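You operate a simulated robot arm through the tools that you are given. There is no shell and no other tool. Be economical: measure what you need, move in short steps, check, and stop when the job is done.

The job below is to be done with a simulated robot arm. You get a single attempt, and the scene is never put back.

## Task
Fan off, swap the grey filter for the teal one, lid shut.
Fine: the grey filter goes into cup three.

Only the result counts: the job must be done as asked and must still hold three seconds after the hand-in. Knocking over, shifting, dropping, spilling or breaking anything else fails it. A push-on lid holds only when it is set on centred and level and pressed home; a screw cap is set on level and turned clockwise until tight.

## Robot
A 7-joint arm with a two-finger parallel gripper on a trunk, on a base that drives. Base frame: it is fixed to the floor where the robot stands at the start and does not move with it; the origin is under the middle of the robot, x ahead of it, y to its left, z up. Units: m, degrees, N and s.
With the tool pointing down near the work surface it reaches from about 0.1 to 0.68 m from the robot's upright axis, wherever it stands. Its first joint turns from -166.0 to 166.0 degrees. Places, roughly: black cap [-0.5, -3, 1.5]; blue filter, teal filter [-0.5, -2.75, 1]; blue tag [-0.5, -2.75, 1.25]; brass key [0.3, -0.3, 1.2]; check button [0.4, -0.2, 1.1]; clip [0.2, -0.6, 1.6]; cup three [-0.6, -2.8, 0.9]; drain valve [-0.1, -1.5, 0.4]; fan switch [0.4, 0, 1.2]; filter lid [-0.1, -1.2, 0.6]; filter socket [-0.1, -1.2, 0.5]; front dial [0.4, 0, 1.4]; front lever [-0.3, -2.1, 1.4]; front valve [0.4, 0.1, 0.5]; green probe [-0.5, -2.25, 1]; halt button [0.5, 0.1, 1.1]. Payload 3.91 kg.
The TCP is the grasp point between the finger pads, 0.03 m short of the fingertips. In the tool frame z runs along the fingers and y along their closing line. Largest opening 0.11 m; finger width 0.02, thickness 0.01; the body of the gripper, 0.048 by 0.112 m, starts 0.055 m behind the TCP.
Orientation is that of the tool frame in the base frame, as [roll, pitch, yaw] about the fixed x, y, z axes, in that order (R = Rz(yaw) Ry(pitch) Rx(roll)). With the fingers straight down and closing along the base's y, the tool's x points along the base's -x, its y along +y and its z along -z.

## Interface
- The arm moves only by the tool nudge_tool. Its argument "targets" is a list of rows, each a list of 7 numbers: the turn, a rotation vector about the base's x, y, z in degrees, then the shift along the base's x, y, z in m, then the opening in per cent of the stroke, from 0 (shut) to 100 (fully open). In form: [[ax, ay, az, x, y, z, claw], ...]. A call has 1 to 20 rows; each row is the pose to reach, as a shift and turn from the pose commanded when the call began. Rows are played at 5 a second. More than 0.05 m and 8.6 degrees between two rows, or a gripper value outside its range, and nothing of the call is played. Where a pose cannot be reached the arm comes as near as it can. A force on the tool above 40 N (or 10 N above the force at the start of the call, whichever is more), or a blocked arm, ends the call early, and 0.2 s more pass. The fingers move at their own pace (about 0.153 m/s each) and stop on an object; they squeeze with about 39 N. The grip force told is the motor's: it shows also when the fingers shut on nothing. Time passes only in rows, and 0.2 s behind the last, so rows that repeat a pose let the fingers close. It gives the time, the measured TCP pose, the force on the tool (base axes), the opening and the grip force at its end, in the units of the frame above (readings bear some noise), with the torque about the TCP (base axes, N m) and any sound that the robot's microphone picked up.
- Cameras (640 x 400 px; columns grow to the right, rows downward): "scene" is now at [-0.0406, 0.0736, 1.5758]; the picture's right is [-0.91, -0.41, 0.00], its down [-0.27, 0.59, -0.76] and it looks along [0.31, -0.69, -0.65] (base axes); focal length 214 px, centre (320, 200). "wrist" rides on the gripper at [0.077, 0.007, -0.114] in the tool frame; the picture's right is [-0.09, 1.00, 0.00], its down [-0.80, -0.07, -0.59] and it looks along [-0.59, -0.05, 0.80] (tool axes); focal length 270 px, centre (320, 200). There is no depth. A picture from a camera that has moved, and an enlarged one, comes with that camera's place and axes in the base frame and with its lens.
- camera(camera): a new picture of that camera. The clock stands still meanwhile.
- raise_lower(by): slides the trunk up (or, below 0, down) by that many m; the arm and the scene camera ride with it, the base frame stays. It gives what a move gives, with no picture.
- steer(legs): drives the robot by 1 to 6 legs, each [ahead, turn to the left] in m and degrees, along the robot's own axes; the way and the turn of a leg run together, so that a leg with both is an arc; at most 1.5 m and 180 degrees a leg. The arm and the cameras ride along, it lands a little off, and it stops where it bumps. It gives what a move gives.
- aim_head(pan, tilt): turns the head with the scene camera to pan (to the left, within 155 degrees either way) and tilt (down, from -29 to 69), counted from straight ahead of the robot. It gives what a move gives.
- enlarge(camera, box): a new picture of the part [left, top, right, bottom] of that camera's present view, enlarged. The clock stands still meanwhile.
- sign_off(): hands the job in; it is judged then, once.

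Go step by step. Nothing tells you exact positions but the pictures and the camera data: compare them with the known pose of the tool, close in by small moves and look again before you grip or let go. The budget is 120 turns and 90 pictures, counting those below and the enlarged ones. Unless the task says otherwise, let go and move clear before handing in, and close with one line.

The tools are called after "Call:" as a command line: name --pt "numbers of a row" for each row, then --argument value for the rest, lists and objects as JSON in quotes. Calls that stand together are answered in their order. nudge_tool: Moves the arm, as the interface text tells. Its arguments: {"type":"object","properties":{"targets":{"type":"array"}},"required":["targets"]} The other tools are called the same way: raise_lower (by) slides the trunk up or down; steer (legs) drives the base; aim_head (pan, tilt) turns the head that bears the scene camera; camera (camera) takes a picture; enlarge (camera, box) takes an enlarged picture of a part of a camera's view; sign_off () hands the job in.

At the start:

```text
time_s: 0.0
position: [-0.0951, -0.3229, 1.4429]
ee_rot: [-179.9, 0.0, 179.9]
wrist_force: [-0.3, 0.6, 1.2]
moment: [-0.02, -0.02, 0.01]
gripper_width: 0.1098
finger_force: 0.1
trunk travel left (down, up): [-0.55, 0.06]
robot x, y, heading: [0.0, 0.0025, 0.2]
head pan, tilt: [-65.5, 40.6]
```

scene: 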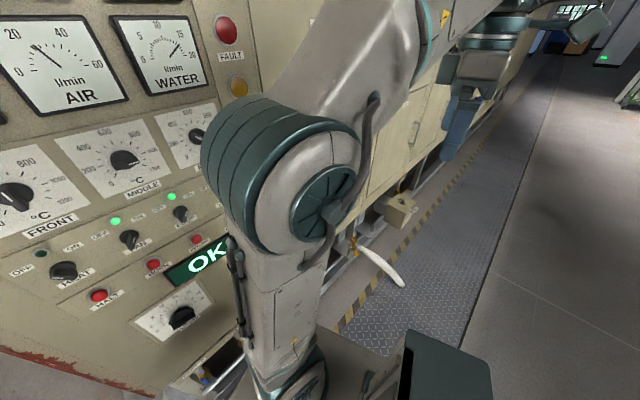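
wrist: 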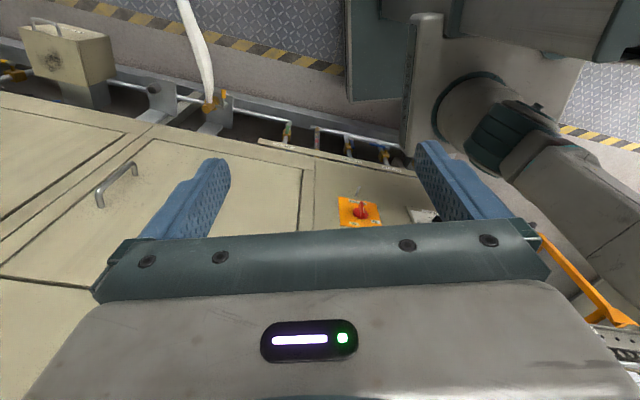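

I see the furnace control panel ahead-left and the arm extended to the right. I'll look straight at the panel to find the fan switch, and to the right for the filter socket.

Call:
aim_head --pan 0 --tilt 40

Call:
camera --camera "scene"

Call:
aim_head --pan -95 --tilt 35

Call:
camera --camera "scene"

```text
time_s: 1.4
position: [-0.095, -0.3236, 1.4422]
ee_rot: [-180.0, 0.0, 179.9]
wrist_force: [0.2, -0.2, -0.5]
moment: [0.02, -0.04, -0.02]
gripper_width: 0.1099
finger_force: 0.0
trunk travel left (down, up): [-0.55, 0.06]
robot x, y, heading: [-0.0014, 0.0013, -0.4]
head pan, tilt: [0.0, 40.0]
```

```text
87 pictures are left
camera scene: at [0.0093, 0.1505, 1.5766], right [0.0, -1.0, 0.0], down [-0.64, 0.0, -0.77], along [0.77, 0.0, -0.64], focal length 214 px, centre (320, 200)
```

scene: 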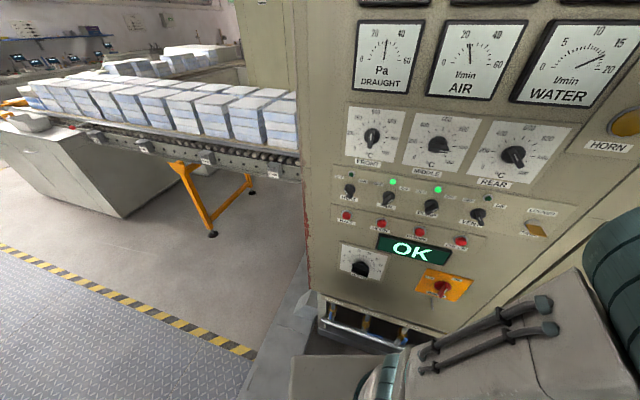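

```text
time_s: 3.1
position: [-0.0942, -0.3229, 1.4409]
ee_rot: [179.9, 0.0, 179.9]
wrist_force: [0.7, 0.2, -0.4]
moment: [0.0, -0.03, -0.01]
gripper_width: 0.1099
finger_force: 0.0
trunk travel left (down, up): [-0.55, 0.06]
robot x, y, heading: [-0.001, -0.0017, 0.1]
head pan, tilt: [-95.0, 35.0]
```

```text
86 pictures are left
camera scene: at [-0.0833, 0.0628, 1.5842], right [-1.0, 0.09, 0.0], down [0.05, 0.57, -0.82], along [-0.07, -0.82, -0.57], focal length 214 px, centre (320, 200)
```

scene: 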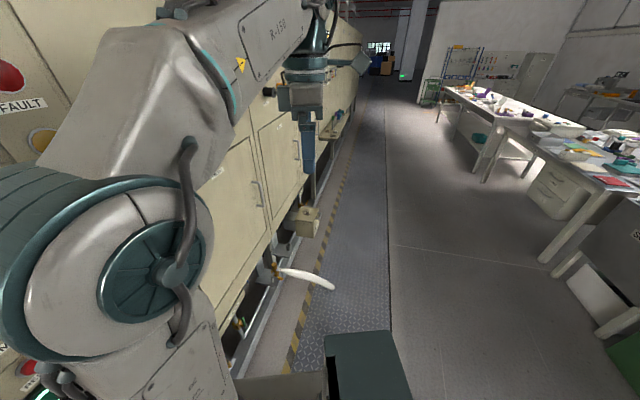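

The panel has four knobs (heat, ?, ?, vent?) with lamps. I need to read the labels to find the fan switch.

Call:
aim_head --pan -15 --tilt 40

Call:
enlarge --camera "scene" --box '[240, 130, 440, 255]'

Call:
camera --camera "scene"

```text
time_s: 4.6
position: [-0.0936, -0.324, 1.4429]
ee_rot: [-180.0, 0.0, 179.9]
wrist_force: [-0.2, 0.0, -0.5]
moment: [0.01, -0.01, 0.0]
gripper_width: 0.1099
finger_force: 0.1
trunk travel left (down, up): [-0.55, 0.06]
robot x, y, heading: [0.0047, -0.0009, 0.0]
head pan, tilt: [-15.0, 40.0]
```

```text
3.20 times, centred on (340, 192) of scene
camera zoom: at [0.0064, 0.1285, 1.5766], right [-0.26, -0.97, 0.0], down [-0.62, 0.17, -0.77], along [0.74, -0.2, -0.64], focal length 686 px, centre (256, 224)
```

zoom: 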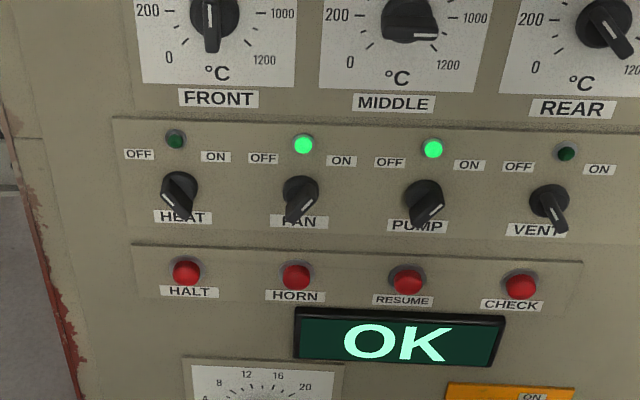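

```text
84 pictures are left
camera scene: at [0.0064, 0.1285, 1.5766], right [-0.26, -0.97, 0.0], down [-0.62, 0.17, -0.77], along [0.74, -0.2, -0.64], focal length 214 px, centre (320, 200)
```

scene: 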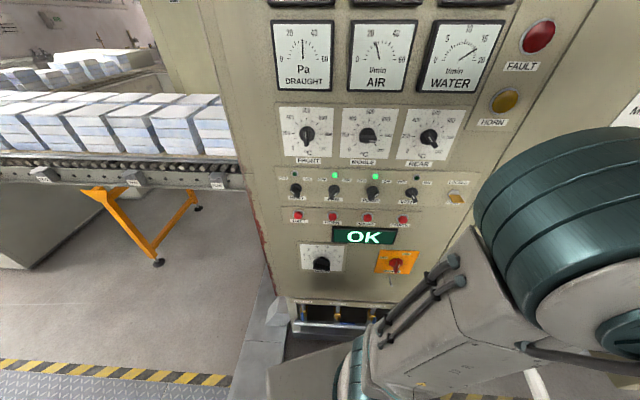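

Fan is ON (lamp green, pointer to the upper right), wall is turned about -19° relative to me. I'll check behind before backing off to get room in front of the panel.

Call:
aim_head --pan -150 --tilt 35

Call:
camera --camera "scene"

```text
time_s: 6.8
position: [-0.0937, -0.3248, 1.4418]
ee_rot: [180.0, 0.0, 180.0]
wrist_force: [-0.5, -0.8, -0.3]
moment: [0.01, 0.0, 0.0]
gripper_width: 0.1101
finger_force: 0.0
trunk travel left (down, up): [-0.55, 0.06]
robot x, y, heading: [0.002, 0.0006, -0.4]
head pan, tilt: [-150.0, 35.0]
```

```text
83 pictures are left
camera scene: at [-0.1519, 0.1065, 1.5842], right [-0.5, 0.87, 0.0], down [0.5, 0.29, -0.82], along [-0.71, -0.41, -0.57], focal length 214 px, centre (320, 200)
```

scene: 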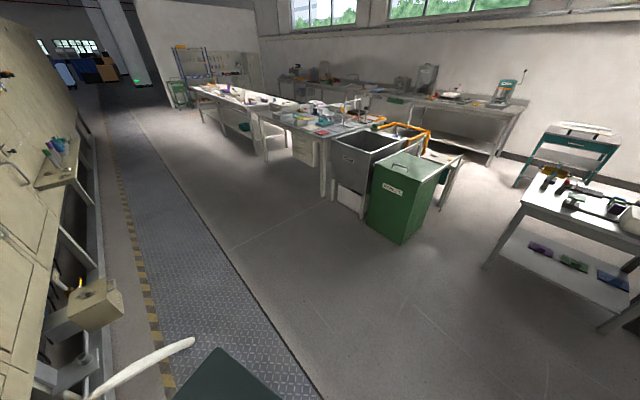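

Behind is clear; the filters seem to sit on a ledge further along the wall. I turn to face the panel and back off 0.25 m.

Call:
steer --legs '[[0, -19], [-0.25, 0]]'

Call:
aim_head --pan 0 --tilt 30

Call:
camera --camera "scene"

```text
time_s: 9.6
position: [-0.4304, -0.1949, 1.4414]
ee_rot: [-180.0, -0.1, 161.1]
wrist_force: [0.1, -0.6, -0.9]
moment: [-0.02, 0.0, 0.01]
gripper_width: 0.1101
finger_force: 0.0
trunk travel left (down, up): [-0.55, 0.06]
robot x, y, heading: [-0.2389, 0.0808, -18.7]
head pan, tilt: [-150.0, 35.0]
```

```text
time_s: 12.0
position: [-0.4288, -0.196, 1.4407]
ee_rot: [180.0, 0.0, 161.1]
wrist_force: [0.4, -0.5, 0.3]
moment: [0.0, 0.01, 0.03]
gripper_width: 0.1101
finger_force: 0.0
trunk travel left (down, up): [-0.55, 0.06]
robot x, y, heading: [-0.2343, 0.0811, -19.1]
head pan, tilt: [0.0, 30.0]
```

```text
82 pictures are left
camera scene: at [-0.1734, 0.2188, 1.592], right [-0.32, -0.95, 0.0], down [-0.47, 0.16, -0.87], along [0.82, -0.28, -0.5], focal length 214 px, centre (320, 200)
```

scene: 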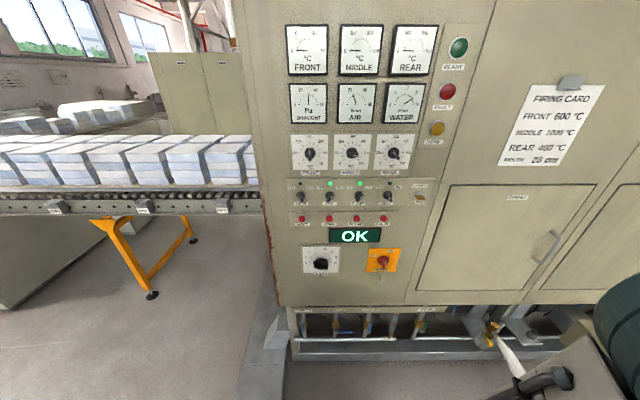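

Panel is now square ahead. I enlarge the switches to triangulate the fan knob.

Call:
enlarge --camera "scene" --box '[280, 170, 400, 245]'

```text
5.33 times, centred on (340, 208) of scene
camera zoom: at [-0.1734, 0.2188, 1.592], right [-0.32, -0.95, 0.0], down [-0.47, 0.16, -0.87], along [0.82, -0.28, -0.5], focal length 1144 px, centre (213, 160)
```

zoom: 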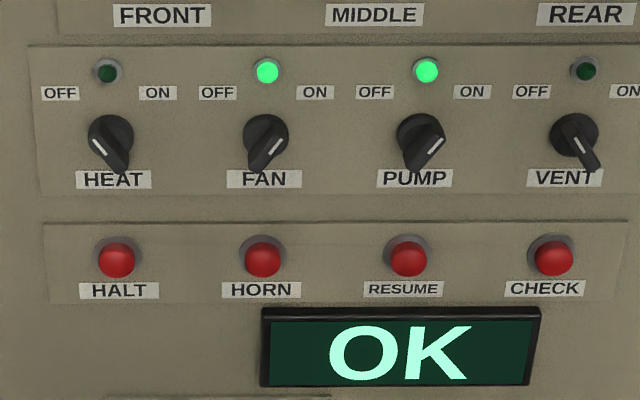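

Fan knob estimate: about (0.436, -0.029, 1.232), on a panel plane 0.67 m ahead of the robot. I swing the arm round to the front, keeping the tool orientation.

Call:
nudge_tool --pt "0 0 0 0.0395 -0.0228 0 100" --pt "0 0 0 0.0768 -0.0471 0 100" --pt "0 0 0 0.121 -0.062 0 100" --pt "0 0 0 0.1643 -0.0727 0 100" --pt "0 0 0 0.211 -0.0757 0 100" --pt "0 0 0 0.2567 -0.0746 0 100" --pt "0 0 0 0.303 -0.0655 0 100" --pt "0 0 0 0.3481 -0.0522 0 100" --pt "0 0 0 0.3915 -0.031 0 100" --pt "0 0 0 0.4318 -0.0059 0 100" --pt "0 0 0 0.469 0.026 0 100" --pt "0 0 0 0.5022 0.0614 0 100" --pt "0 0 0 0.528 0.1035 0 100" --pt "0 0 0 0.5532 0.1461 0 100" --pt "0 0 0 0.569 0.19 0 100"

Call:
camera --camera "scene"

```text
time_s: 15.2
position: [0.142, -0.0032, 1.4452]
ee_rot: [-180.0, 0.0, 161.1]
wrist_force: [-1.0, 0.7, -0.5]
moment: [-0.04, 0.0, -0.04]
gripper_width: 0.1099
finger_force: 0.1
trunk travel left (down, up): [-0.55, 0.06]
robot x, y, heading: [-0.2383, 0.0786, -18.8]
head pan, tilt: [0.0, 30.0]
```

```text
80 pictures are left
camera scene: at [-0.1729, 0.2198, 1.5919], right [-0.32, -0.95, 0.0], down [-0.47, 0.16, -0.87], along [0.82, -0.28, -0.5], focal length 214 px, centre (320, 200)
```

scene: 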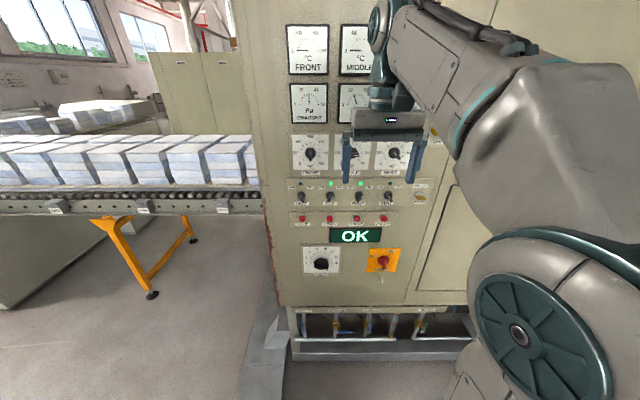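

Next I pitch the tool to face the panel while moving it to a stand-off in front of the fan knob.

Call:
nudge_tool --pt "-2.43 -7.095 0 0.0135 0.0016 -0.0177 100" --pt "-4.86 -14.19 0 0.027 0.0032 -0.0355 100" --pt "-7.29 -21.285 0 0.0404 0.0048 -0.0532 100" --pt "-9.72 -28.38 0 0.0538 0.0063 -0.071 100" --pt "-12.15 -35.475 0 0.0673 0.0079 -0.0888 100" --pt "-14.58 -42.57 0 0.0808 0.0095 -0.1065 100" --pt "-17.01 -49.665 0 0.0942 0.0111 -0.1243 100" --pt "-19.44 -56.76 0 0.1077 0.0127 -0.142 100" --pt "-21.87 -63.855 0 0.1211 0.0143 -0.1598 100" --pt "-24.3 -70.95 0 0.1346 0.0158 -0.1775 100" --pt "-26.73 -78.045 0 0.148 0.0174 -0.1953 100" --pt "-29.16 -85.14 0 0.1615 0.019 -0.213 100"

Call:
camera --camera "scene"

Call:
camera --camera "wrist"

```text
time_s: 17.4
position: [0.2808, 0.1433, 1.246]
ee_rot: [165.0, 70.5, 164.9]
wrist_force: [-0.2, -0.6, 1.0]
moment: [0.01, 0.01, 0.01]
gripper_width: 0.1103
finger_force: 0.0
trunk travel left (down, up): [-0.55, 0.06]
robot x, y, heading: [-0.2373, 0.0805, -19.0]
head pan, tilt: [0.0, 30.0]
stopped in row 11: the arm was blocked; the commanded pose is now the measured one
```

```text
79 pictures are left
camera scene: at [-0.1732, 0.2193, 1.5921], right [-0.3, -0.95, 0.0], down [-0.48, 0.15, -0.87], along [0.83, -0.26, -0.5], focal length 214 px, centre (320, 200)
```

scene: 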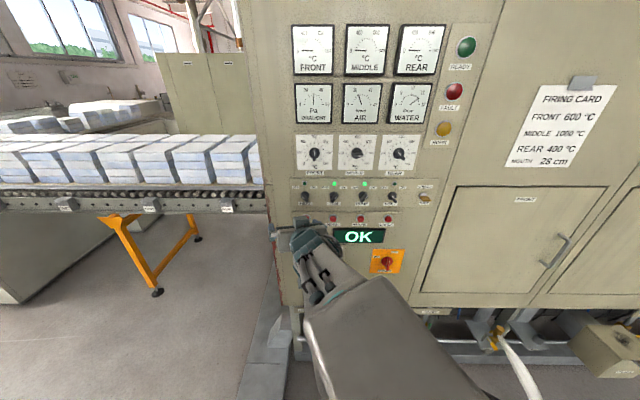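

```text
78 pictures are left
camera wrist: at [0.1484, 0.1558, 1.2101], right [0.04, 0.98, 0.17], down [-0.31, -0.15, 0.94], along [0.95, -0.09, 0.29], focal length 270 px, centre (320, 200)
```

wrist: 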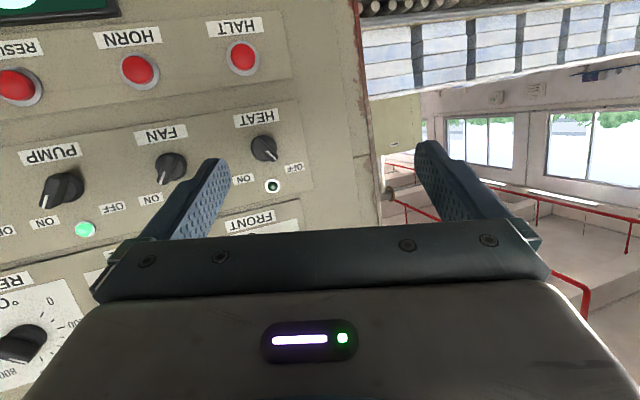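

The arm stopped short (blocked, off to the left by 0.12 m), probably a joint limit. I try shifting it right and see how it follows.

Call:
nudge_tool --pt "0 0 0 -0.02 -0.025 0.01 100" --pt "0 0 0 -0.03 -0.05 0.02 100" --pt "0 0 0 -0.03 -0.08 0.02 100" --pt "0 0 0 -0.03 -0.11 0.02 100"

```text
time_s: 18.4
position: [0.2495, 0.0319, 1.264]
ee_rot: [165.6, 70.7, 165.7]
wrist_force: [-0.4, 0.0, 0.9]
moment: [-0.02, -0.01, -0.02]
gripper_width: 0.1101
finger_force: 0.1
trunk travel left (down, up): [-0.55, 0.06]
robot x, y, heading: [-0.2364, 0.0816, -18.9]
head pan, tilt: [0.0, 30.0]
```

The arm follows well. Now I finish the orientation (yaw -20°, pitch up 19°) in small rows.

Call:
nudge_tool --pt "-1.5 -4.4 -4.9 0 0 0 100" --pt "-3 -8.9 -9.8 0 0 0 100" --pt "-4.5 -13.3 -14.8 0 0 0 100" --pt "-6.1 -17.8 -19.7 0 0 0 100"

```text
time_s: 19.4
position: [0.2506, 0.0331, 1.2645]
ee_rot: [97.0, 88.2, 76.9]
wrist_force: [0.1, -0.5, 0.0]
moment: [-0.01, -0.01, -0.01]
gripper_width: 0.1101
finger_force: 0.0
trunk travel left (down, up): [-0.55, 0.06]
robot x, y, heading: [-0.2357, 0.0786, -18.8]
head pan, tilt: [0.0, 30.0]
```

Tool now faces the panel squarely. I look from the wrist and the scene cameras to locate the knob relative to the fingers.

Call:
camera --camera "wrist"

Call:
enlarge --camera "scene" --box '[260, 150, 440, 262]'

```text
77 pictures are left
camera wrist: at [0.1472, 0.0817, 1.1891], right [0.34, 0.93, 0.12], down [-0.59, 0.11, 0.8], along [0.73, -0.34, 0.59], focal length 270 px, centre (320, 200)
```

wrist: 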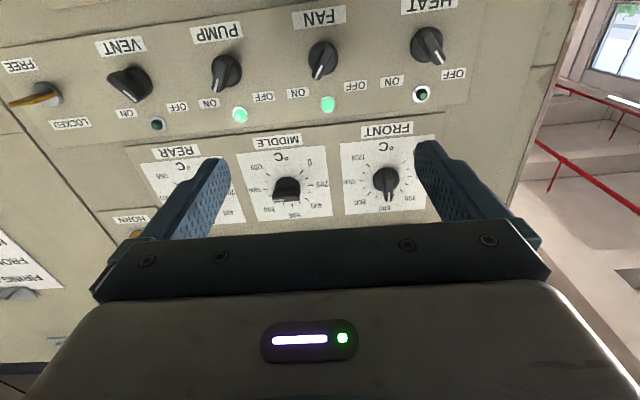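

```text
3.56 times, centred on (350, 206) of scene
camera zoom: at [-0.1728, 0.219, 1.592], right [-0.32, -0.95, 0.0], down [-0.47, 0.16, -0.87], along [0.82, -0.28, -0.5], focal length 763 px, centre (213, 179)
```

zoom: 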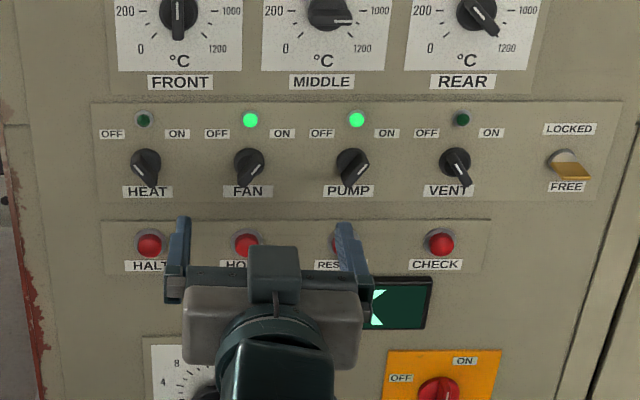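

The knob base sits at about (0.440, -0.028, 1.2315). I roll the tool ~38° to straddle the bar and approach to a stand-off with fingertips ~5 cm off the panel.

Call:
nudge_tool --pt "7.19 -2.46 0.2 0.01 -0.003 -0.007 100" --pt "14.38 -4.92 0.5 0.025 -0.008 -0.014 100" --pt "21.57 -7.38 0.8 0.05 -0.016 -0.021 100" --pt "28.76 -9.84 1 0.08 -0.025 -0.028 100" --pt "35.95 -12.3 1.2 0.105 -0.0325 -0.033 60"

Call:
camera --camera "wrist"

Call:
enlarge --camera "scene" --box '[290, 160, 390, 222]'

```text
time_s: 20.6
position: [0.357, 0.0029, 1.2322]
ee_rot: [90.6, 50.0, 72.3]
wrist_force: [0.0, 0.4, -0.2]
moment: [-0.02, -0.01, 0.0]
gripper_width: 0.0659
finger_force: 0.1
trunk travel left (down, up): [-0.55, 0.06]
robot x, y, heading: [-0.2347, 0.0828, -18.9]
head pan, tilt: [0.0, 30.0]
```

```text
75 pictures are left
camera wrist: at [0.2658, 0.0908, 1.1775], right [0.23, 0.67, 0.71], down [-0.74, -0.36, 0.57], along [0.63, -0.65, 0.41], focal length 270 px, centre (320, 200)
```

wrist: 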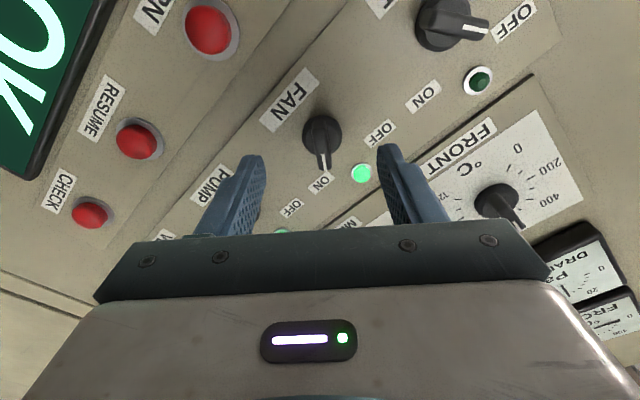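

```text
6.40 times, centred on (340, 191) of scene
camera zoom: at [-0.1726, 0.2188, 1.592], right [-0.32, -0.95, 0.0], down [-0.47, 0.16, -0.87], along [0.82, -0.28, -0.5], focal length 1373 px, centre (192, 258)
```

zoom: 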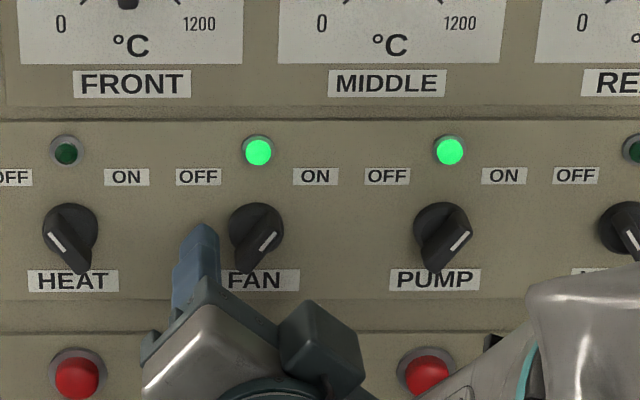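

The bar is aligned perpendicular to the closing line and nearly centred. I advance ~4 cm and close on it.

Call:
nudge_tool --pt "0 0 0 0.019 -0.008 0.001 60" --pt "0 0 0 0.0378 -0.0161 0.001 60" --pt "0 0 0 0.0378 -0.0161 0.001 0" --pt "0 0 0 0.0378 -0.0161 0.001 0" --pt "0 0 0 0.0378 -0.0161 0.001 0"

Call:
camera --camera "wrist"

```text
time_s: 21.8
position: [0.3949, -0.0133, 1.235]
ee_rot: [90.2, 50.2, 71.9]
wrist_force: [8.1, 8.6, 13.3]
moment: [-0.1, -0.32, 0.4]
gripper_width: 0.0251
finger_force: 45.3
trunk travel left (down, up): [-0.55, 0.06]
robot x, y, heading: [-0.2329, 0.0828, -18.8]
head pan, tilt: [0.0, 30.0]
```

```text
73 pictures are left
camera wrist: at [0.3042, 0.0755, 1.1805], right [0.22, 0.67, 0.71], down [-0.74, -0.35, 0.57], along [0.63, -0.65, 0.42], focal length 270 px, centre (320, 200)
```

wrist: 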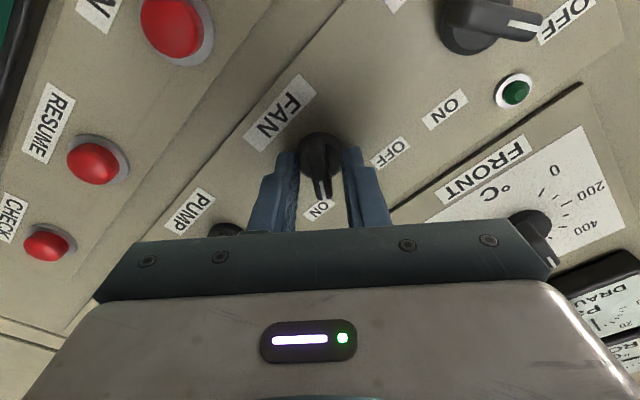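

Fingers grip the knob (opening 25 mm). I turn it counter-clockwise about its axis by ~76°.

Call:
nudge_tool --pt "-7.57 2.59 0 0.0004 0.0013 0.0014 0" --pt "-15.14 5.18 0 0.0004 0.0013 0.0014 0" --pt "-22.71 7.77 0 0.0004 0.0013 0.0014 0" --pt "-30.28 10.36 0 0.0004 0.0013 0.0014 0" --pt "-37.85 12.95 0 0.0004 0.0013 0.0014 0" --pt "-45.42 15.54 0 0.0004 0.0013 0.0014 0" --pt "-52.99 18.13 0 0.0004 0.0013 0.0014 0" --pt "-60.56 20.72 0 0.0004 0.0013 0.0014 0" --pt "-68.1 23.3 0 0.0004 0.0013 0.0014 0"

Call:
camera --camera "wrist"

Call:
enlarge --camera "scene" --box '[290, 160, 390, 222]'

```text
time_s: 23.8
position: [0.3931, -0.0117, 1.2335]
ee_rot: [-91.5, 57.8, -110.3]
wrist_force: [-4.9, 6.7, -1.0]
moment: [-0.3, -0.77, 0.88]
gripper_width: 0.0098
finger_force: 44.8
trunk travel left (down, up): [-0.55, 0.06]
robot x, y, heading: [-0.2327, 0.0777, -18.7]
head pan, tilt: [0.0, 30.0]
```

```text
72 pictures are left
camera wrist: at [0.2732, -0.0073, 1.1668], right [0.28, 0.84, -0.46], down [-0.43, 0.54, 0.72], along [0.86, -0.01, 0.52], focal length 270 px, centre (320, 200)
```

wrist: 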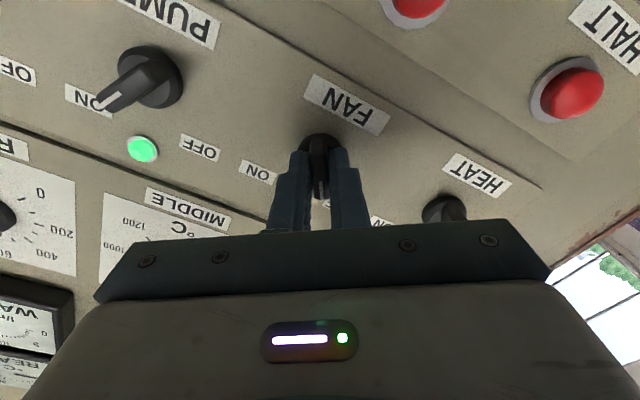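

```text
6.40 times, centred on (340, 191) of scene
camera zoom: at [-0.1742, 0.2206, 1.5918], right [-0.32, -0.95, 0.0], down [-0.47, 0.16, -0.87], along [0.82, -0.28, -0.5], focal length 1373 px, centre (192, 258)
```

zoom: 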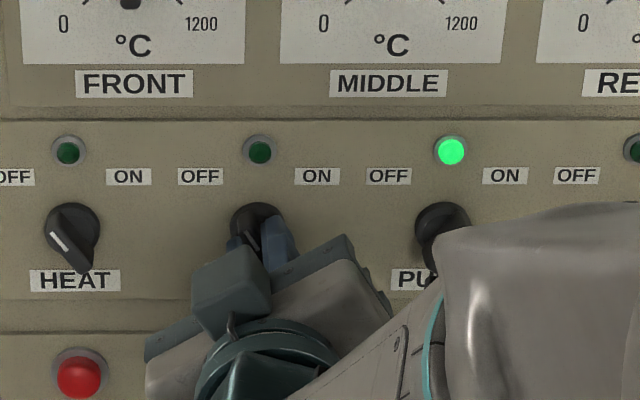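

The fan lamp is out. I open and back off, then verify the knob.

Call:
nudge_tool --pt "0 0 0 0 0 0 60" --pt "0 0 0 0 0 0 60" --pt "0 0 0 -0.028 0.01 0 60" --pt "0 0 0 -0.071 0.0243 0 60" --pt "0 0 0 -0.114 0.039 0 60" --pt "0 0 0 -0.151 0.052 0 60"

Call:
enlarge --camera "scene" --box '[260, 150, 440, 262]'

```text
time_s: 25.2
position: [0.2555, 0.0409, 1.2438]
ee_rot: [-91.4, 57.9, -110.4]
wrist_force: [-0.5, 0.4, 0.3]
moment: [0.0, 0.01, -0.01]
gripper_width: 0.0662
finger_force: 0.1
out of reach, approached as far as the arm can: row 6
trunk travel left (down, up): [-0.55, 0.06]
robot x, y, heading: [-0.2381, 0.08, -18.9]
head pan, tilt: [0.0, 30.0]
```

```text
3.56 times, centred on (350, 206) of scene
camera zoom: at [-0.1732, 0.2195, 1.5919], right [-0.32, -0.95, 0.0], down [-0.47, 0.16, -0.87], along [0.82, -0.28, -0.5], focal length 763 px, centre (213, 179)
```

zoom: 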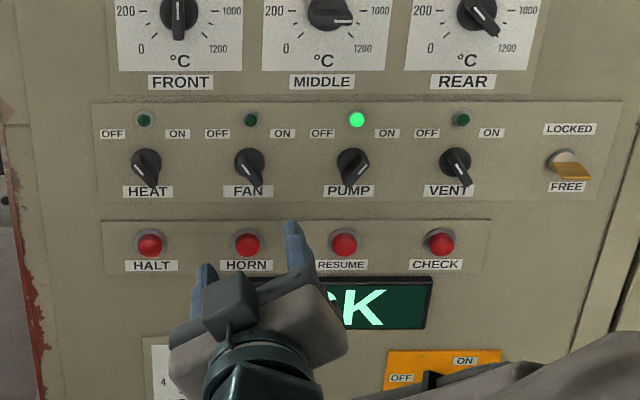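

Fan is off, everything else unchanged. I back off, unroll and pitch the tool back to pointing down.

Call:
steer --legs '[[-0.12, 0]]'

Call:
nudge_tool --pt "7.57 -2.59 0 0 0 0.01 60" --pt "15.14 -5.18 0 0 0 0.02 60" --pt "22.7 -7.77 0 0 0 0.03 60" --pt "30.3 -10.36 0 0 0 0.04 60"

Call:
nudge_tool --pt "2.43 7.095 0 0 0 0.015 60" --pt "4.86 14.19 0 0 0 0.03 60" --pt "7.29 21.285 0 0 0 0.045 60" --pt "9.72 28.38 0 0 0 0.06 60" --pt "12.15 35.475 0 0 0 0.075 60" --pt "14.58 42.57 0 0 0 0.09 60" --pt "17.01 49.665 0 0 0 0.105 60" --pt "19.44 56.76 0 0 0 0.12 60" --pt "21.87 63.855 0 0 0 0.135 60" --pt "24.3 70.95 0 0 0 0.145 60" --pt "26.73 78.045 0 0 0 0.155 60" --pt "29.16 85.14 0 0 0 0.165 60"

```text
time_s: 26.5
position: [0.1395, 0.0813, 1.2441]
ee_rot: [-91.3, 57.9, -110.0]
wrist_force: [0.5, 0.8, -0.8]
moment: [0.02, 0.01, 0.03]
gripper_width: 0.0658
finger_force: 0.1
trunk travel left (down, up): [-0.55, 0.06]
robot x, y, heading: [-0.3523, 0.1183, -19.0]
head pan, tilt: [0.0, 30.0]
```

```text
time_s: 27.5
position: [0.1398, 0.0804, 1.2816]
ee_rot: [170.8, 89.3, 152.2]
wrist_force: [0.5, -0.1, 0.3]
moment: [-0.04, -0.02, -0.04]
gripper_width: 0.066
finger_force: 0.0
trunk travel left (down, up): [-0.55, 0.06]
robot x, y, heading: [-0.3499, 0.121, -19.0]
head pan, tilt: [0.0, 30.0]
```

```text
time_s: 30.3
position: [0.128, -0.0021, 1.4347]
ee_rot: [-179.8, 0.3, 149.3]
wrist_force: [0.8, 0.7, -0.3]
moment: [-0.08, -0.03, -0.03]
gripper_width: 0.0662
finger_force: 0.1
out of reach, approached as far as the arm can: row 3, 9, 12
trunk travel left (down, up): [-0.55, 0.06]
robot x, y, heading: [-0.3542, 0.1212, -18.5]
head pan, tilt: [0.0, 30.0]
stopped in row 12: the arm was blocked; the commanded pose is now the measured one
```

Now I drive along the wall to face the filter socket and look.

Call:
steer --legs '[[0, -90], [1.15, 0], [0, 90]]'

Call:
aim_head --pan 0 --tilt 58

Call:
camera --camera "scene"

Call:
camera --camera "wrist"

```text
time_s: 43.7
position: [-0.2393, -1.0929, 1.4347]
ee_rot: [179.9, 0.1, 149.2]
wrist_force: [0.4, -0.4, -0.2]
moment: [0.05, 0.02, 0.04]
gripper_width: 0.0662
finger_force: 0.1
trunk travel left (down, up): [-0.55, 0.06]
robot x, y, heading: [-0.7181, -0.9648, -19.2]
head pan, tilt: [0.0, 30.0]
```

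```text
time_s: 44.7
position: [-0.2388, -1.0938, 1.4351]
ee_rot: [179.9, 0.3, 149.1]
wrist_force: [0.3, -0.3, 0.2]
moment: [0.01, 0.0, 0.0]
gripper_width: 0.0661
finger_force: 0.1
trunk travel left (down, up): [-0.55, 0.06]
robot x, y, heading: [-0.7175, -0.965, -19.0]
head pan, tilt: [0.0, 58.0]
```

```text
69 pictures are left
camera scene: at [-0.6749, -0.8213, 1.5523], right [-0.33, -0.95, 0.0], down [-0.8, 0.28, -0.53], along [0.5, -0.17, -0.85], focal length 214 px, centre (320, 200)
```

scene: 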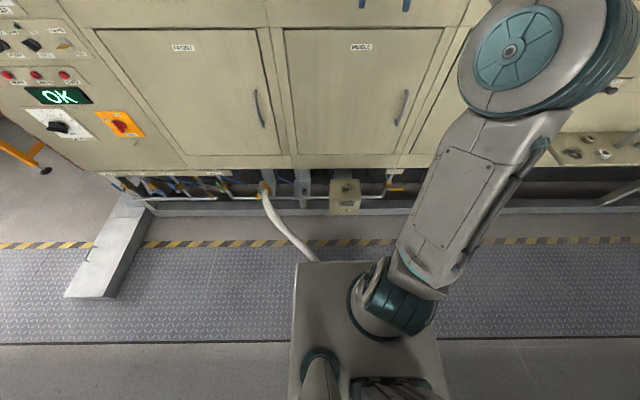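

```text
68 pictures are left
camera wrist: at [-0.3013, -1.0469, 1.5486], right [0.59, 0.81, 0.0], down [0.65, -0.47, 0.6], along [0.48, -0.35, -0.8], focal length 270 px, centre (320, 200)
```

wrist: 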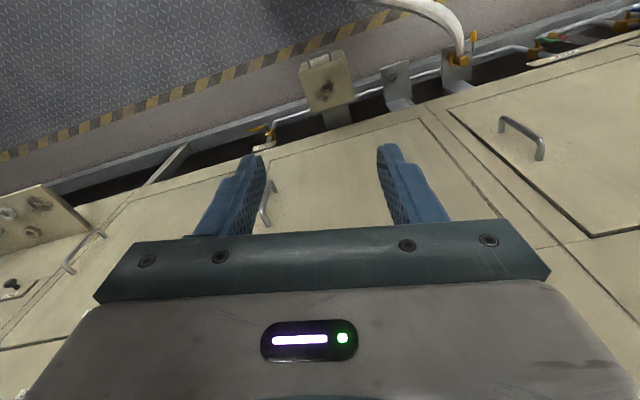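

The filter housing box is at scene (345,195) with something on top. I enlarge it and the shelf at the right.

Call:
enlarge --camera "scene" --box '[290, 160, 418, 240]'

Call:
enlarge --camera "scene" --box '[540, 110, 640, 190]'

```text
5.00 times, centred on (354, 200) of scene
camera zoom: at [-0.6749, -0.8213, 1.5523], right [-0.33, -0.95, 0.0], down [-0.8, 0.28, -0.53], along [0.5, -0.17, -0.85], focal length 1072 px, centre (150, 200)
```

zoom: 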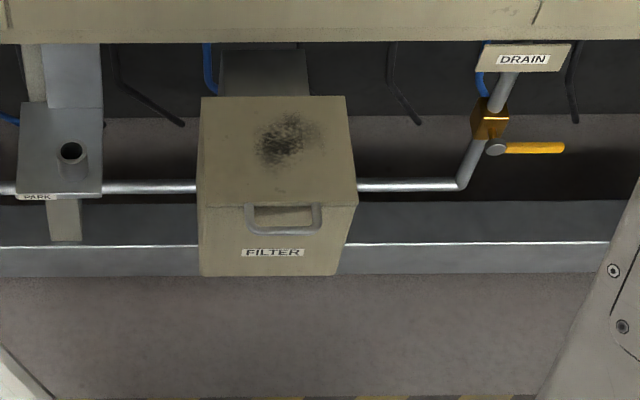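

```text
5.00 times, centred on (590, 150) of scene
camera zoom: at [-0.6749, -0.8213, 1.5523], right [-0.33, -0.95, 0.0], down [-0.8, 0.28, -0.53], along [0.5, -0.17, -0.85], focal length 1072 px, centre (-1030, 450)
```

zoom: 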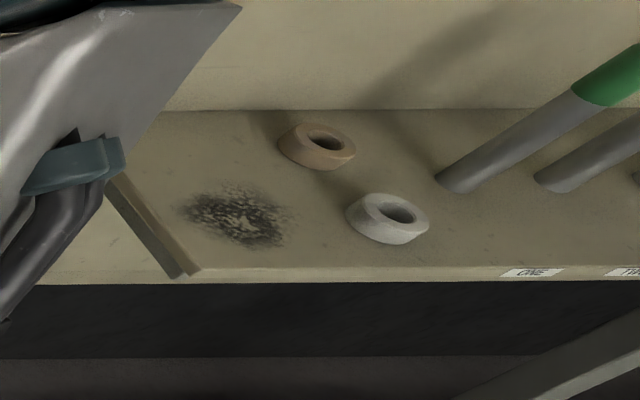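

The filter box is near (-0.10, -1.16, 0.60), with a lid and a bar handle at the front. I lower the trunk for a closer look.

Call:
raise_lower --by -0.4

Call:
aim_head --pan -10 --tilt 45

Call:
camera --camera "scene"

Call:
camera --camera "wrist"

```text
time_s: 48.5
position: [-0.2396, -1.0931, 1.0349]
ee_rot: [180.0, 0.2, 149.1]
wrist_force: [0.3, 0.1, -0.4]
moment: [0.06, 0.0, -0.01]
gripper_width: 0.0659
finger_force: 0.0
trunk travel left (down, up): [-0.15, 0.46]
robot x, y, heading: [-0.7216, -0.9657, -18.8]
head pan, tilt: [0.0, 58.0]
```

```text
time_s: 49.2
position: [-0.2394, -1.0936, 1.0336]
ee_rot: [180.0, 0.2, 149.1]
wrist_force: [0.3, 0.7, 0.3]
moment: [0.01, -0.03, 0.01]
gripper_width: 0.0663
finger_force: 0.1
trunk travel left (down, up): [-0.15, 0.46]
robot x, y, heading: [-0.7183, -0.9675, -19.2]
head pan, tilt: [-10.0, 45.0]
```

```text
65 pictures are left
camera scene: at [-0.669, -0.8383, 1.1693], right [-0.48, -0.88, 0.0], down [-0.62, 0.34, -0.71], along [0.62, -0.34, -0.71], focal length 214 px, centre (320, 200)
```

scene: 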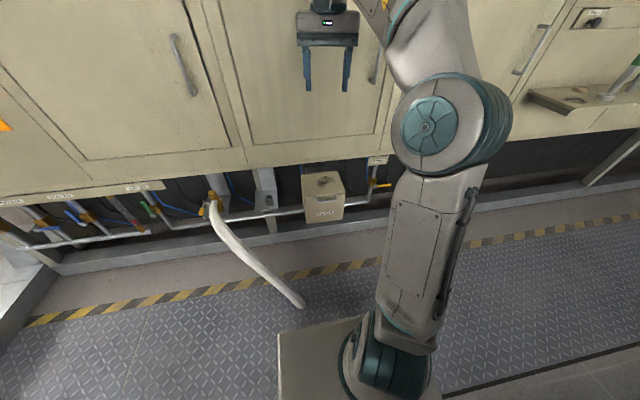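

```text
64 pictures are left
camera wrist: at [-0.3014, -1.047, 1.1486], right [0.59, 0.81, 0.0], down [0.65, -0.47, 0.6], along [0.48, -0.35, -0.8], focal length 270 px, centre (320, 200)
```

wrist: 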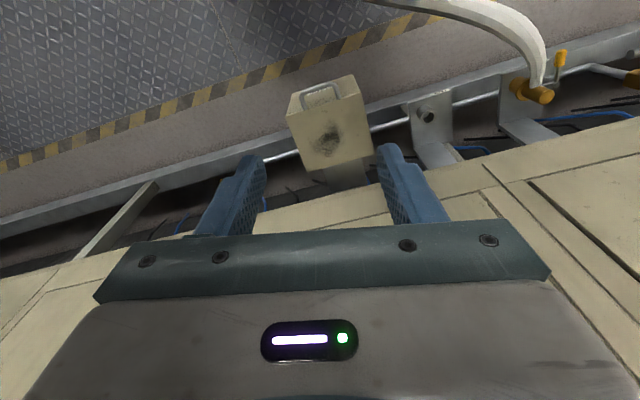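

Call:
enlarge --camera "scene" --box '[280, 155, 390, 230]'

Call:
enlarge --camera "wrist" --box '[270, 60, 390, 190]'

```text
5.33 times, centred on (335, 192) of scene
camera zoom: at [-0.669, -0.8383, 1.1693], right [-0.48, -0.88, 0.0], down [-0.62, 0.34, -0.71], along [0.62, -0.34, -0.71], focal length 1144 px, centre (240, 240)
```

zoom: 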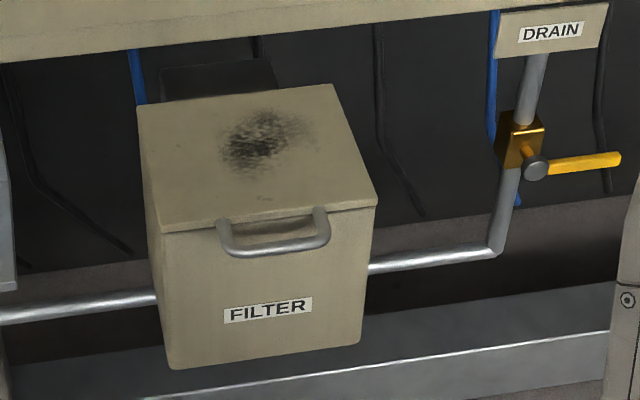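

```text
3.08 times, centred on (330, 125) of wrist
camera zoom: at [-0.3014, -1.047, 1.1486], right [0.59, 0.81, 0.0], down [0.65, -0.47, 0.6], along [0.48, -0.35, -0.8], focal length 832 px, centre (289, 431)
```

zoom: 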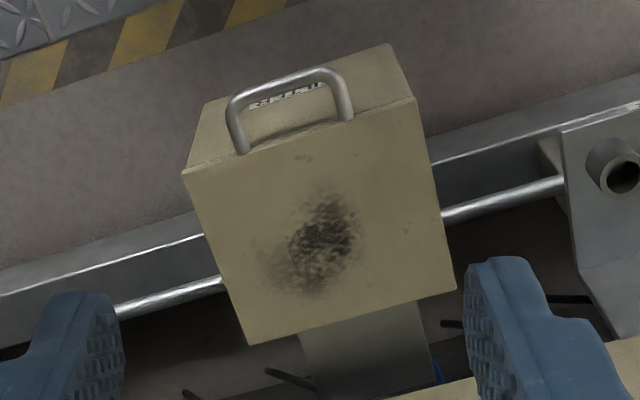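

Handle: a horizontal bar projecting ~3 cm from the lid's front edge, at about (-0.197, -1.129, 0.606). I yaw the tool so it closes along the wall normal and go down, then pitch 45° toward the box.

Call:
nudge_tool --pt "0 0 -7.8 0 0 -0.02 50" --pt "0 0 -15.6 0 0 -0.04 50" --pt "0 0 -23.4 0 0 -0.06 50" --pt "0 0 -31.2 0 0 -0.08 50" --pt "0 0 -39 0 0 -0.1 50" --pt "0 0 -46.8 0 0 -0.12 50" --pt "0 0 -54.6 0 0 -0.14 50" --pt "0 0 -62.4 0 0 -0.16 50" --pt "0 0 -70.2 0 0 -0.18 50" --pt "0 0 -78 0 0 -0.2 50"

Call:
nudge_tool --pt "-2.43 -7.1 0 -0.005 0 -0.01 50" --pt "-4.86 -14.2 0 -0.015 0.003 -0.02 50" --pt "-7.3 -21.3 0 -0.025 0.006 -0.03 50" --pt "-9.7 -28.4 0 -0.03 0.009 -0.04 50" --pt "-12.15 -35.5 0 -0.03 0.012 -0.05 50" --pt "-14.58 -42.6 0 -0.03 0.0125 -0.06 50"

Call:
camera --camera "scene"

Call:
camera --camera "wrist"

```text
time_s: 51.5
position: [-0.2406, -1.0927, 0.8349]
ee_rot: [180.0, 0.2, 70.9]
wrist_force: [-0.2, 0.3, -0.1]
moment: [0.02, 0.02, -0.03]
gripper_width: 0.0548
finger_force: 0.0
trunk travel left (down, up): [-0.15, 0.46]
robot x, y, heading: [-0.7166, -0.9673, -18.9]
head pan, tilt: [-10.0, 45.0]
```

```text
time_s: 52.9
position: [-0.2697, -1.0801, 0.7736]
ee_rot: [135.0, 0.1, 71.0]
wrist_force: [-0.5, 0.7, -0.3]
moment: [0.0, -0.03, 0.05]
gripper_width: 0.0549
finger_force: 0.1
trunk travel left (down, up): [-0.15, 0.46]
robot x, y, heading: [-0.7207, -0.9674, -19.0]
head pan, tilt: [-10.0, 45.0]
```

```text
61 pictures are left
camera scene: at [-0.6689, -0.8386, 1.1694], right [-0.48, -0.87, 0.0], down [-0.62, 0.34, -0.71], along [0.62, -0.34, -0.71], focal length 214 px, centre (320, 200)
```

scene: 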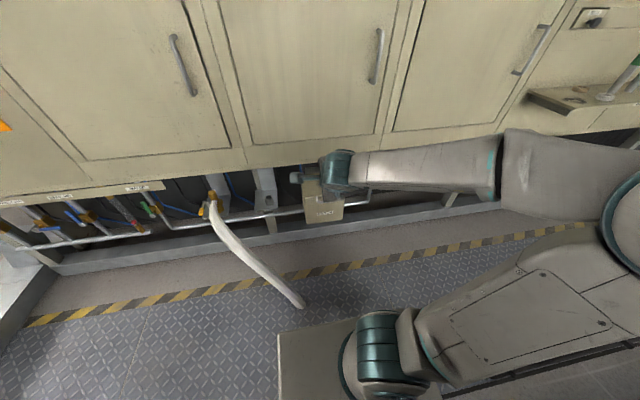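

```text
60 pictures are left
camera wrist: at [-0.3157, -0.9827, 0.8588], right [0.64, -0.31, 0.7], down [-0.71, -0.6, 0.37], along [0.31, -0.73, -0.6], focal length 270 px, centre (320, 200)
```

wrist: 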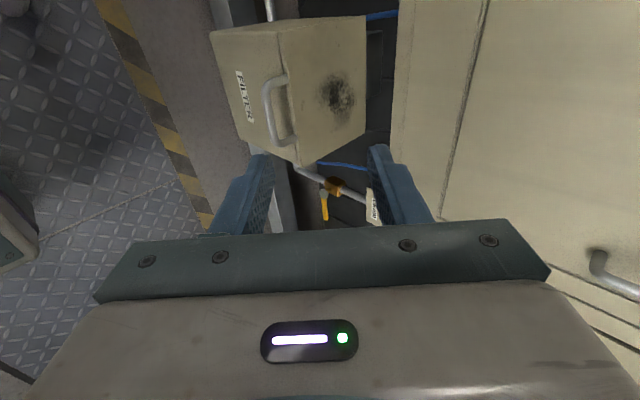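

The pose works and the handle is clearly visible. I pitch 15° further and go to a stand-off 6 cm from the bar.

Call:
nudge_tool --pt "-1.6 -4.7 0 0.002 -0.006 -0.03 40" --pt "-3.2 -9.4 0 0.004 -0.012 -0.062 35" --pt "-4.86 -14.2 0 0.006 -0.018 -0.094 30" --pt "-4.86 -14.2 0 0.0064 -0.022 -0.1241 30"

Call:
camera --camera "wrist"

Call:
enlarge --camera "scene" --box '[280, 145, 390, 230]'

```text
time_s: 53.9
position: [-0.226, -1.1145, 0.6642]
ee_rot: [120.1, 0.0, 70.7]
wrist_force: [0.7, 0.0, -0.1]
moment: [0.03, -0.01, -0.02]
gripper_width: 0.0329
finger_force: 0.1
out of reach, approached as far as the arm can: row 2, 3, 4
trunk travel left (down, up): [-0.15, 0.46]
robot x, y, heading: [-0.7177, -0.9672, -19.0]
head pan, tilt: [-10.0, 45.0]
```

```text
59 pictures are left
camera wrist: at [-0.2904, -1.0094, 0.726], right [0.44, -0.25, 0.86], down [-0.78, -0.58, 0.24], along [0.44, -0.78, -0.45], focal length 270 px, centre (320, 200)
```

wrist: 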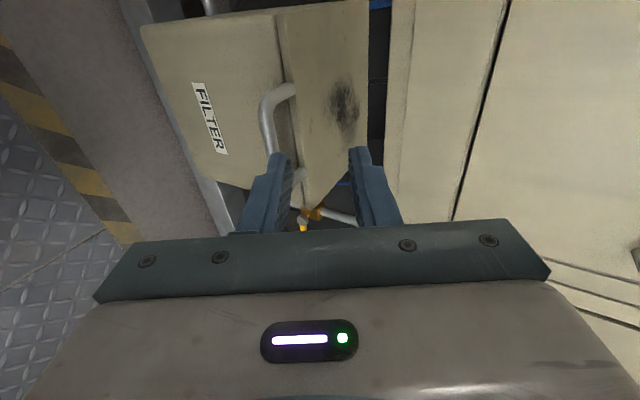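

```text
4.71 times, centred on (335, 188) of scene
camera zoom: at [-0.6695, -0.8383, 1.1694], right [-0.48, -0.87, 0.0], down [-0.62, 0.34, -0.71], along [0.62, -0.34, -0.71], focal length 1009 px, centre (249, 259)
```

zoom: 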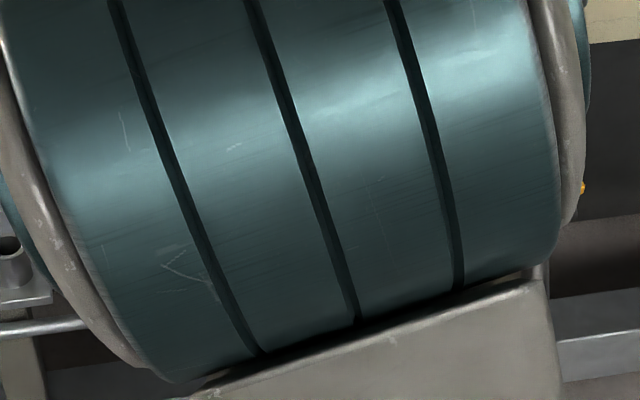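

The stand-off is too close to the robot for this arm pose. I back the base 6 cm so I can approach along the tool axis.

Call:
steer --legs '[[-0.06, 0]]'

Call:
nudge_tool --pt "0 0 0 0.009 -0.003 -0.007 30" --pt "0 0 0 0.018 -0.006 -0.0147 30"

Call:
camera --camera "wrist"

```text
time_s: 54.8
position: [-0.2825, -1.0942, 0.6633]
ee_rot: [120.2, 0.1, 70.8]
wrist_force: [0.2, 0.2, 0.1]
moment: [0.03, 0.02, 0.03]
gripper_width: 0.0332
finger_force: 0.0
trunk travel left (down, up): [-0.15, 0.46]
robot x, y, heading: [-0.7741, -0.9455, -19.3]
head pan, tilt: [-10.0, 45.0]
```

```text
time_s: 55.4
position: [-0.2646, -1.0996, 0.6477]
ee_rot: [120.1, 0.1, 70.9]
wrist_force: [0.0, -0.3, 0.0]
moment: [0.0, -0.02, 0.0]
gripper_width: 0.033
finger_force: 0.0
trunk travel left (down, up): [-0.15, 0.46]
robot x, y, heading: [-0.773, -0.9445, -19.1]
head pan, tilt: [-10.0, 45.0]
```

```text
57 pictures are left
camera wrist: at [-0.3289, -0.995, 0.7114], right [0.44, -0.25, 0.86], down [-0.78, -0.58, 0.24], along [0.44, -0.78, -0.45], focal length 270 px, centre (320, 200)
```

wrist: 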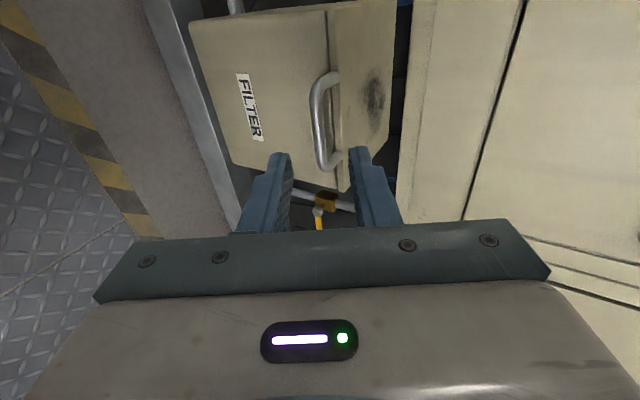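

The bar lies centred between the fingers. I advance along the tool axis and close on it.

Call:
nudge_tool --pt "0 0 0 0.017 -0.006 -0.0107 30" --pt "0 0 0 0.034 -0.012 -0.0213 30" --pt "0 0 0 0.0511 -0.0178 -0.032 30" --pt "0 0 0 0.0511 -0.0178 -0.032 0" --pt "0 0 0 0.0511 -0.0178 -0.032 0" --pt "0 0 0 0.0511 -0.0178 -0.032 0"

Call:
camera --camera "wrist"

```text
time_s: 56.8
position: [-0.2133, -1.118, 0.615]
ee_rot: [120.1, 0.2, 70.9]
wrist_force: [2.5, -3.7, -1.7]
moment: [-0.67, 0.23, 0.26]
gripper_width: 0.0095
finger_force: 45.2
trunk travel left (down, up): [-0.15, 0.46]
robot x, y, heading: [-0.7719, -0.9506, -19.0]
head pan, tilt: [-10.0, 45.0]
```

```text
56 pictures are left
camera wrist: at [-0.2774, -1.0135, 0.6781], right [0.44, -0.25, 0.86], down [-0.78, -0.58, 0.24], along [0.44, -0.78, -0.45], focal length 270 px, centre (320, 200)
```

wrist: 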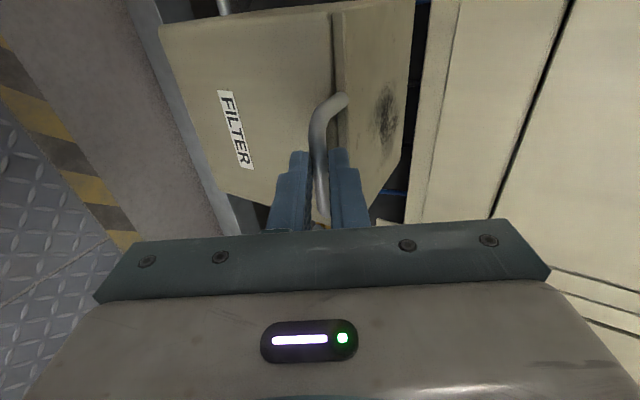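

Handle gripped. I start lifting the lid along the hinge arc, first 16° as a test.

Call:
nudge_tool --pt "0.86 2.5 0 0.001 0 0.0125 0" --pt "1.7 5.0 0 0.0027 -0.0009 0.0255 0" --pt "2.6 7.5 0 0.0055 -0.0019 0.038 0" --pt "3.43 10.0 0 0.0086 -0.0029 0.0504 0"

Call:
camera --camera "wrist"

```text
time_s: 57.8
position: [-0.2019, -1.1214, 0.666]
ee_rot: [130.7, 0.2, 70.9]
wrist_force: [16.2, -10.4, -6.1]
moment: [-0.4, -0.16, 0.64]
gripper_width: 0.0096
finger_force: 45.1
trunk travel left (down, up): [-0.15, 0.46]
robot x, y, heading: [-0.7752, -0.9472, -19.1]
head pan, tilt: [-10.0, 45.0]
```

```text
55 pictures are left
camera wrist: at [-0.2553, -1.021, 0.7455], right [0.59, -0.29, 0.76], down [-0.73, -0.59, 0.34], along [0.35, -0.75, -0.56], focal length 270 px, centre (320, 200)
```

wrist: 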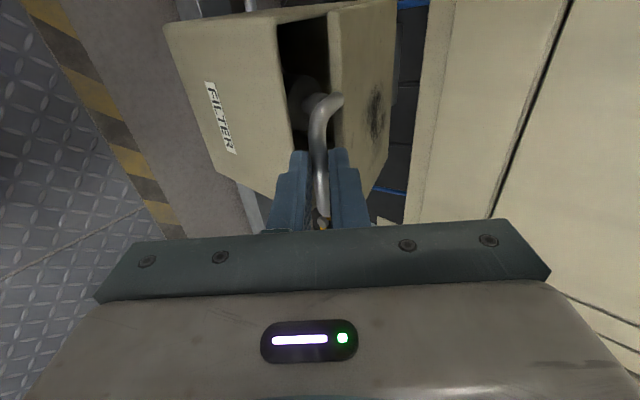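

The hinged lid is opening; the force shows the arc must lean further inward. I continue with a corrected hinge estimate up to ~55°.

Call:
nudge_tool --pt "0.86 2.5 0 0.0095 -0.0033 0.0115 0" --pt "1.72 5.01 0 0.0172 -0.0059 0.0228 0" --pt "2.58 7.5 0 0.0244 -0.0084 0.0335 0" --pt "3.43 10.03 0 0.0317 -0.0109 0.0438 0" --pt "4.3 12.5 0 0.04 -0.0138 0.0533 0" --pt "5.15 15.04 0 0.0486 -0.0167 0.0625 0" --pt "6 17.5 0 0.058 -0.02 0.071 0" --pt "6.87 20.06 0 0.068 -0.0233 0.0786 0"

Call:
camera --camera "wrist"

```text
time_s: 58.5
position: [-0.194, -1.1252, 0.6887]
ee_rot: [136.1, 0.3, 70.9]
wrist_force: [-19.2, 6.3, 7.4]
moment: [-0.19, 0.44, 0.59]
gripper_width: 0.0096
finger_force: 45.4
trunk travel left (down, up): [-0.15, 0.46]
robot x, y, heading: [-0.7751, -0.9501, -18.9]
head pan, tilt: [-10.0, 45.0]
stopped in row 3: the force on the tool passed its limit at 41 N (the readings are from after the stop); the commanded pose is now the measured one
```

```text
54 pictures are left
camera wrist: at [-0.2382, -1.0268, 0.7757], right [0.65, -0.31, 0.69], down [-0.7, -0.61, 0.38], along [0.3, -0.73, -0.61], focal length 270 px, centre (320, 200)
```

wrist: 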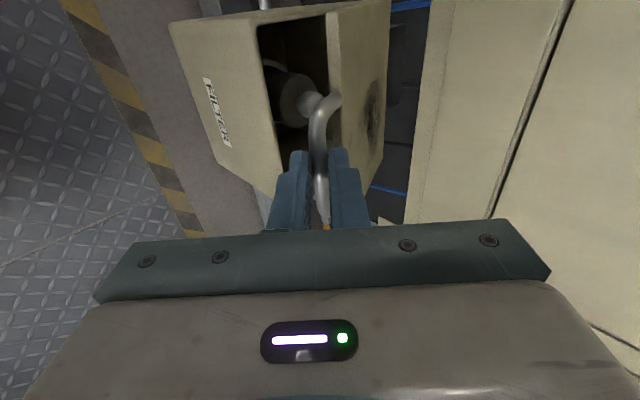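

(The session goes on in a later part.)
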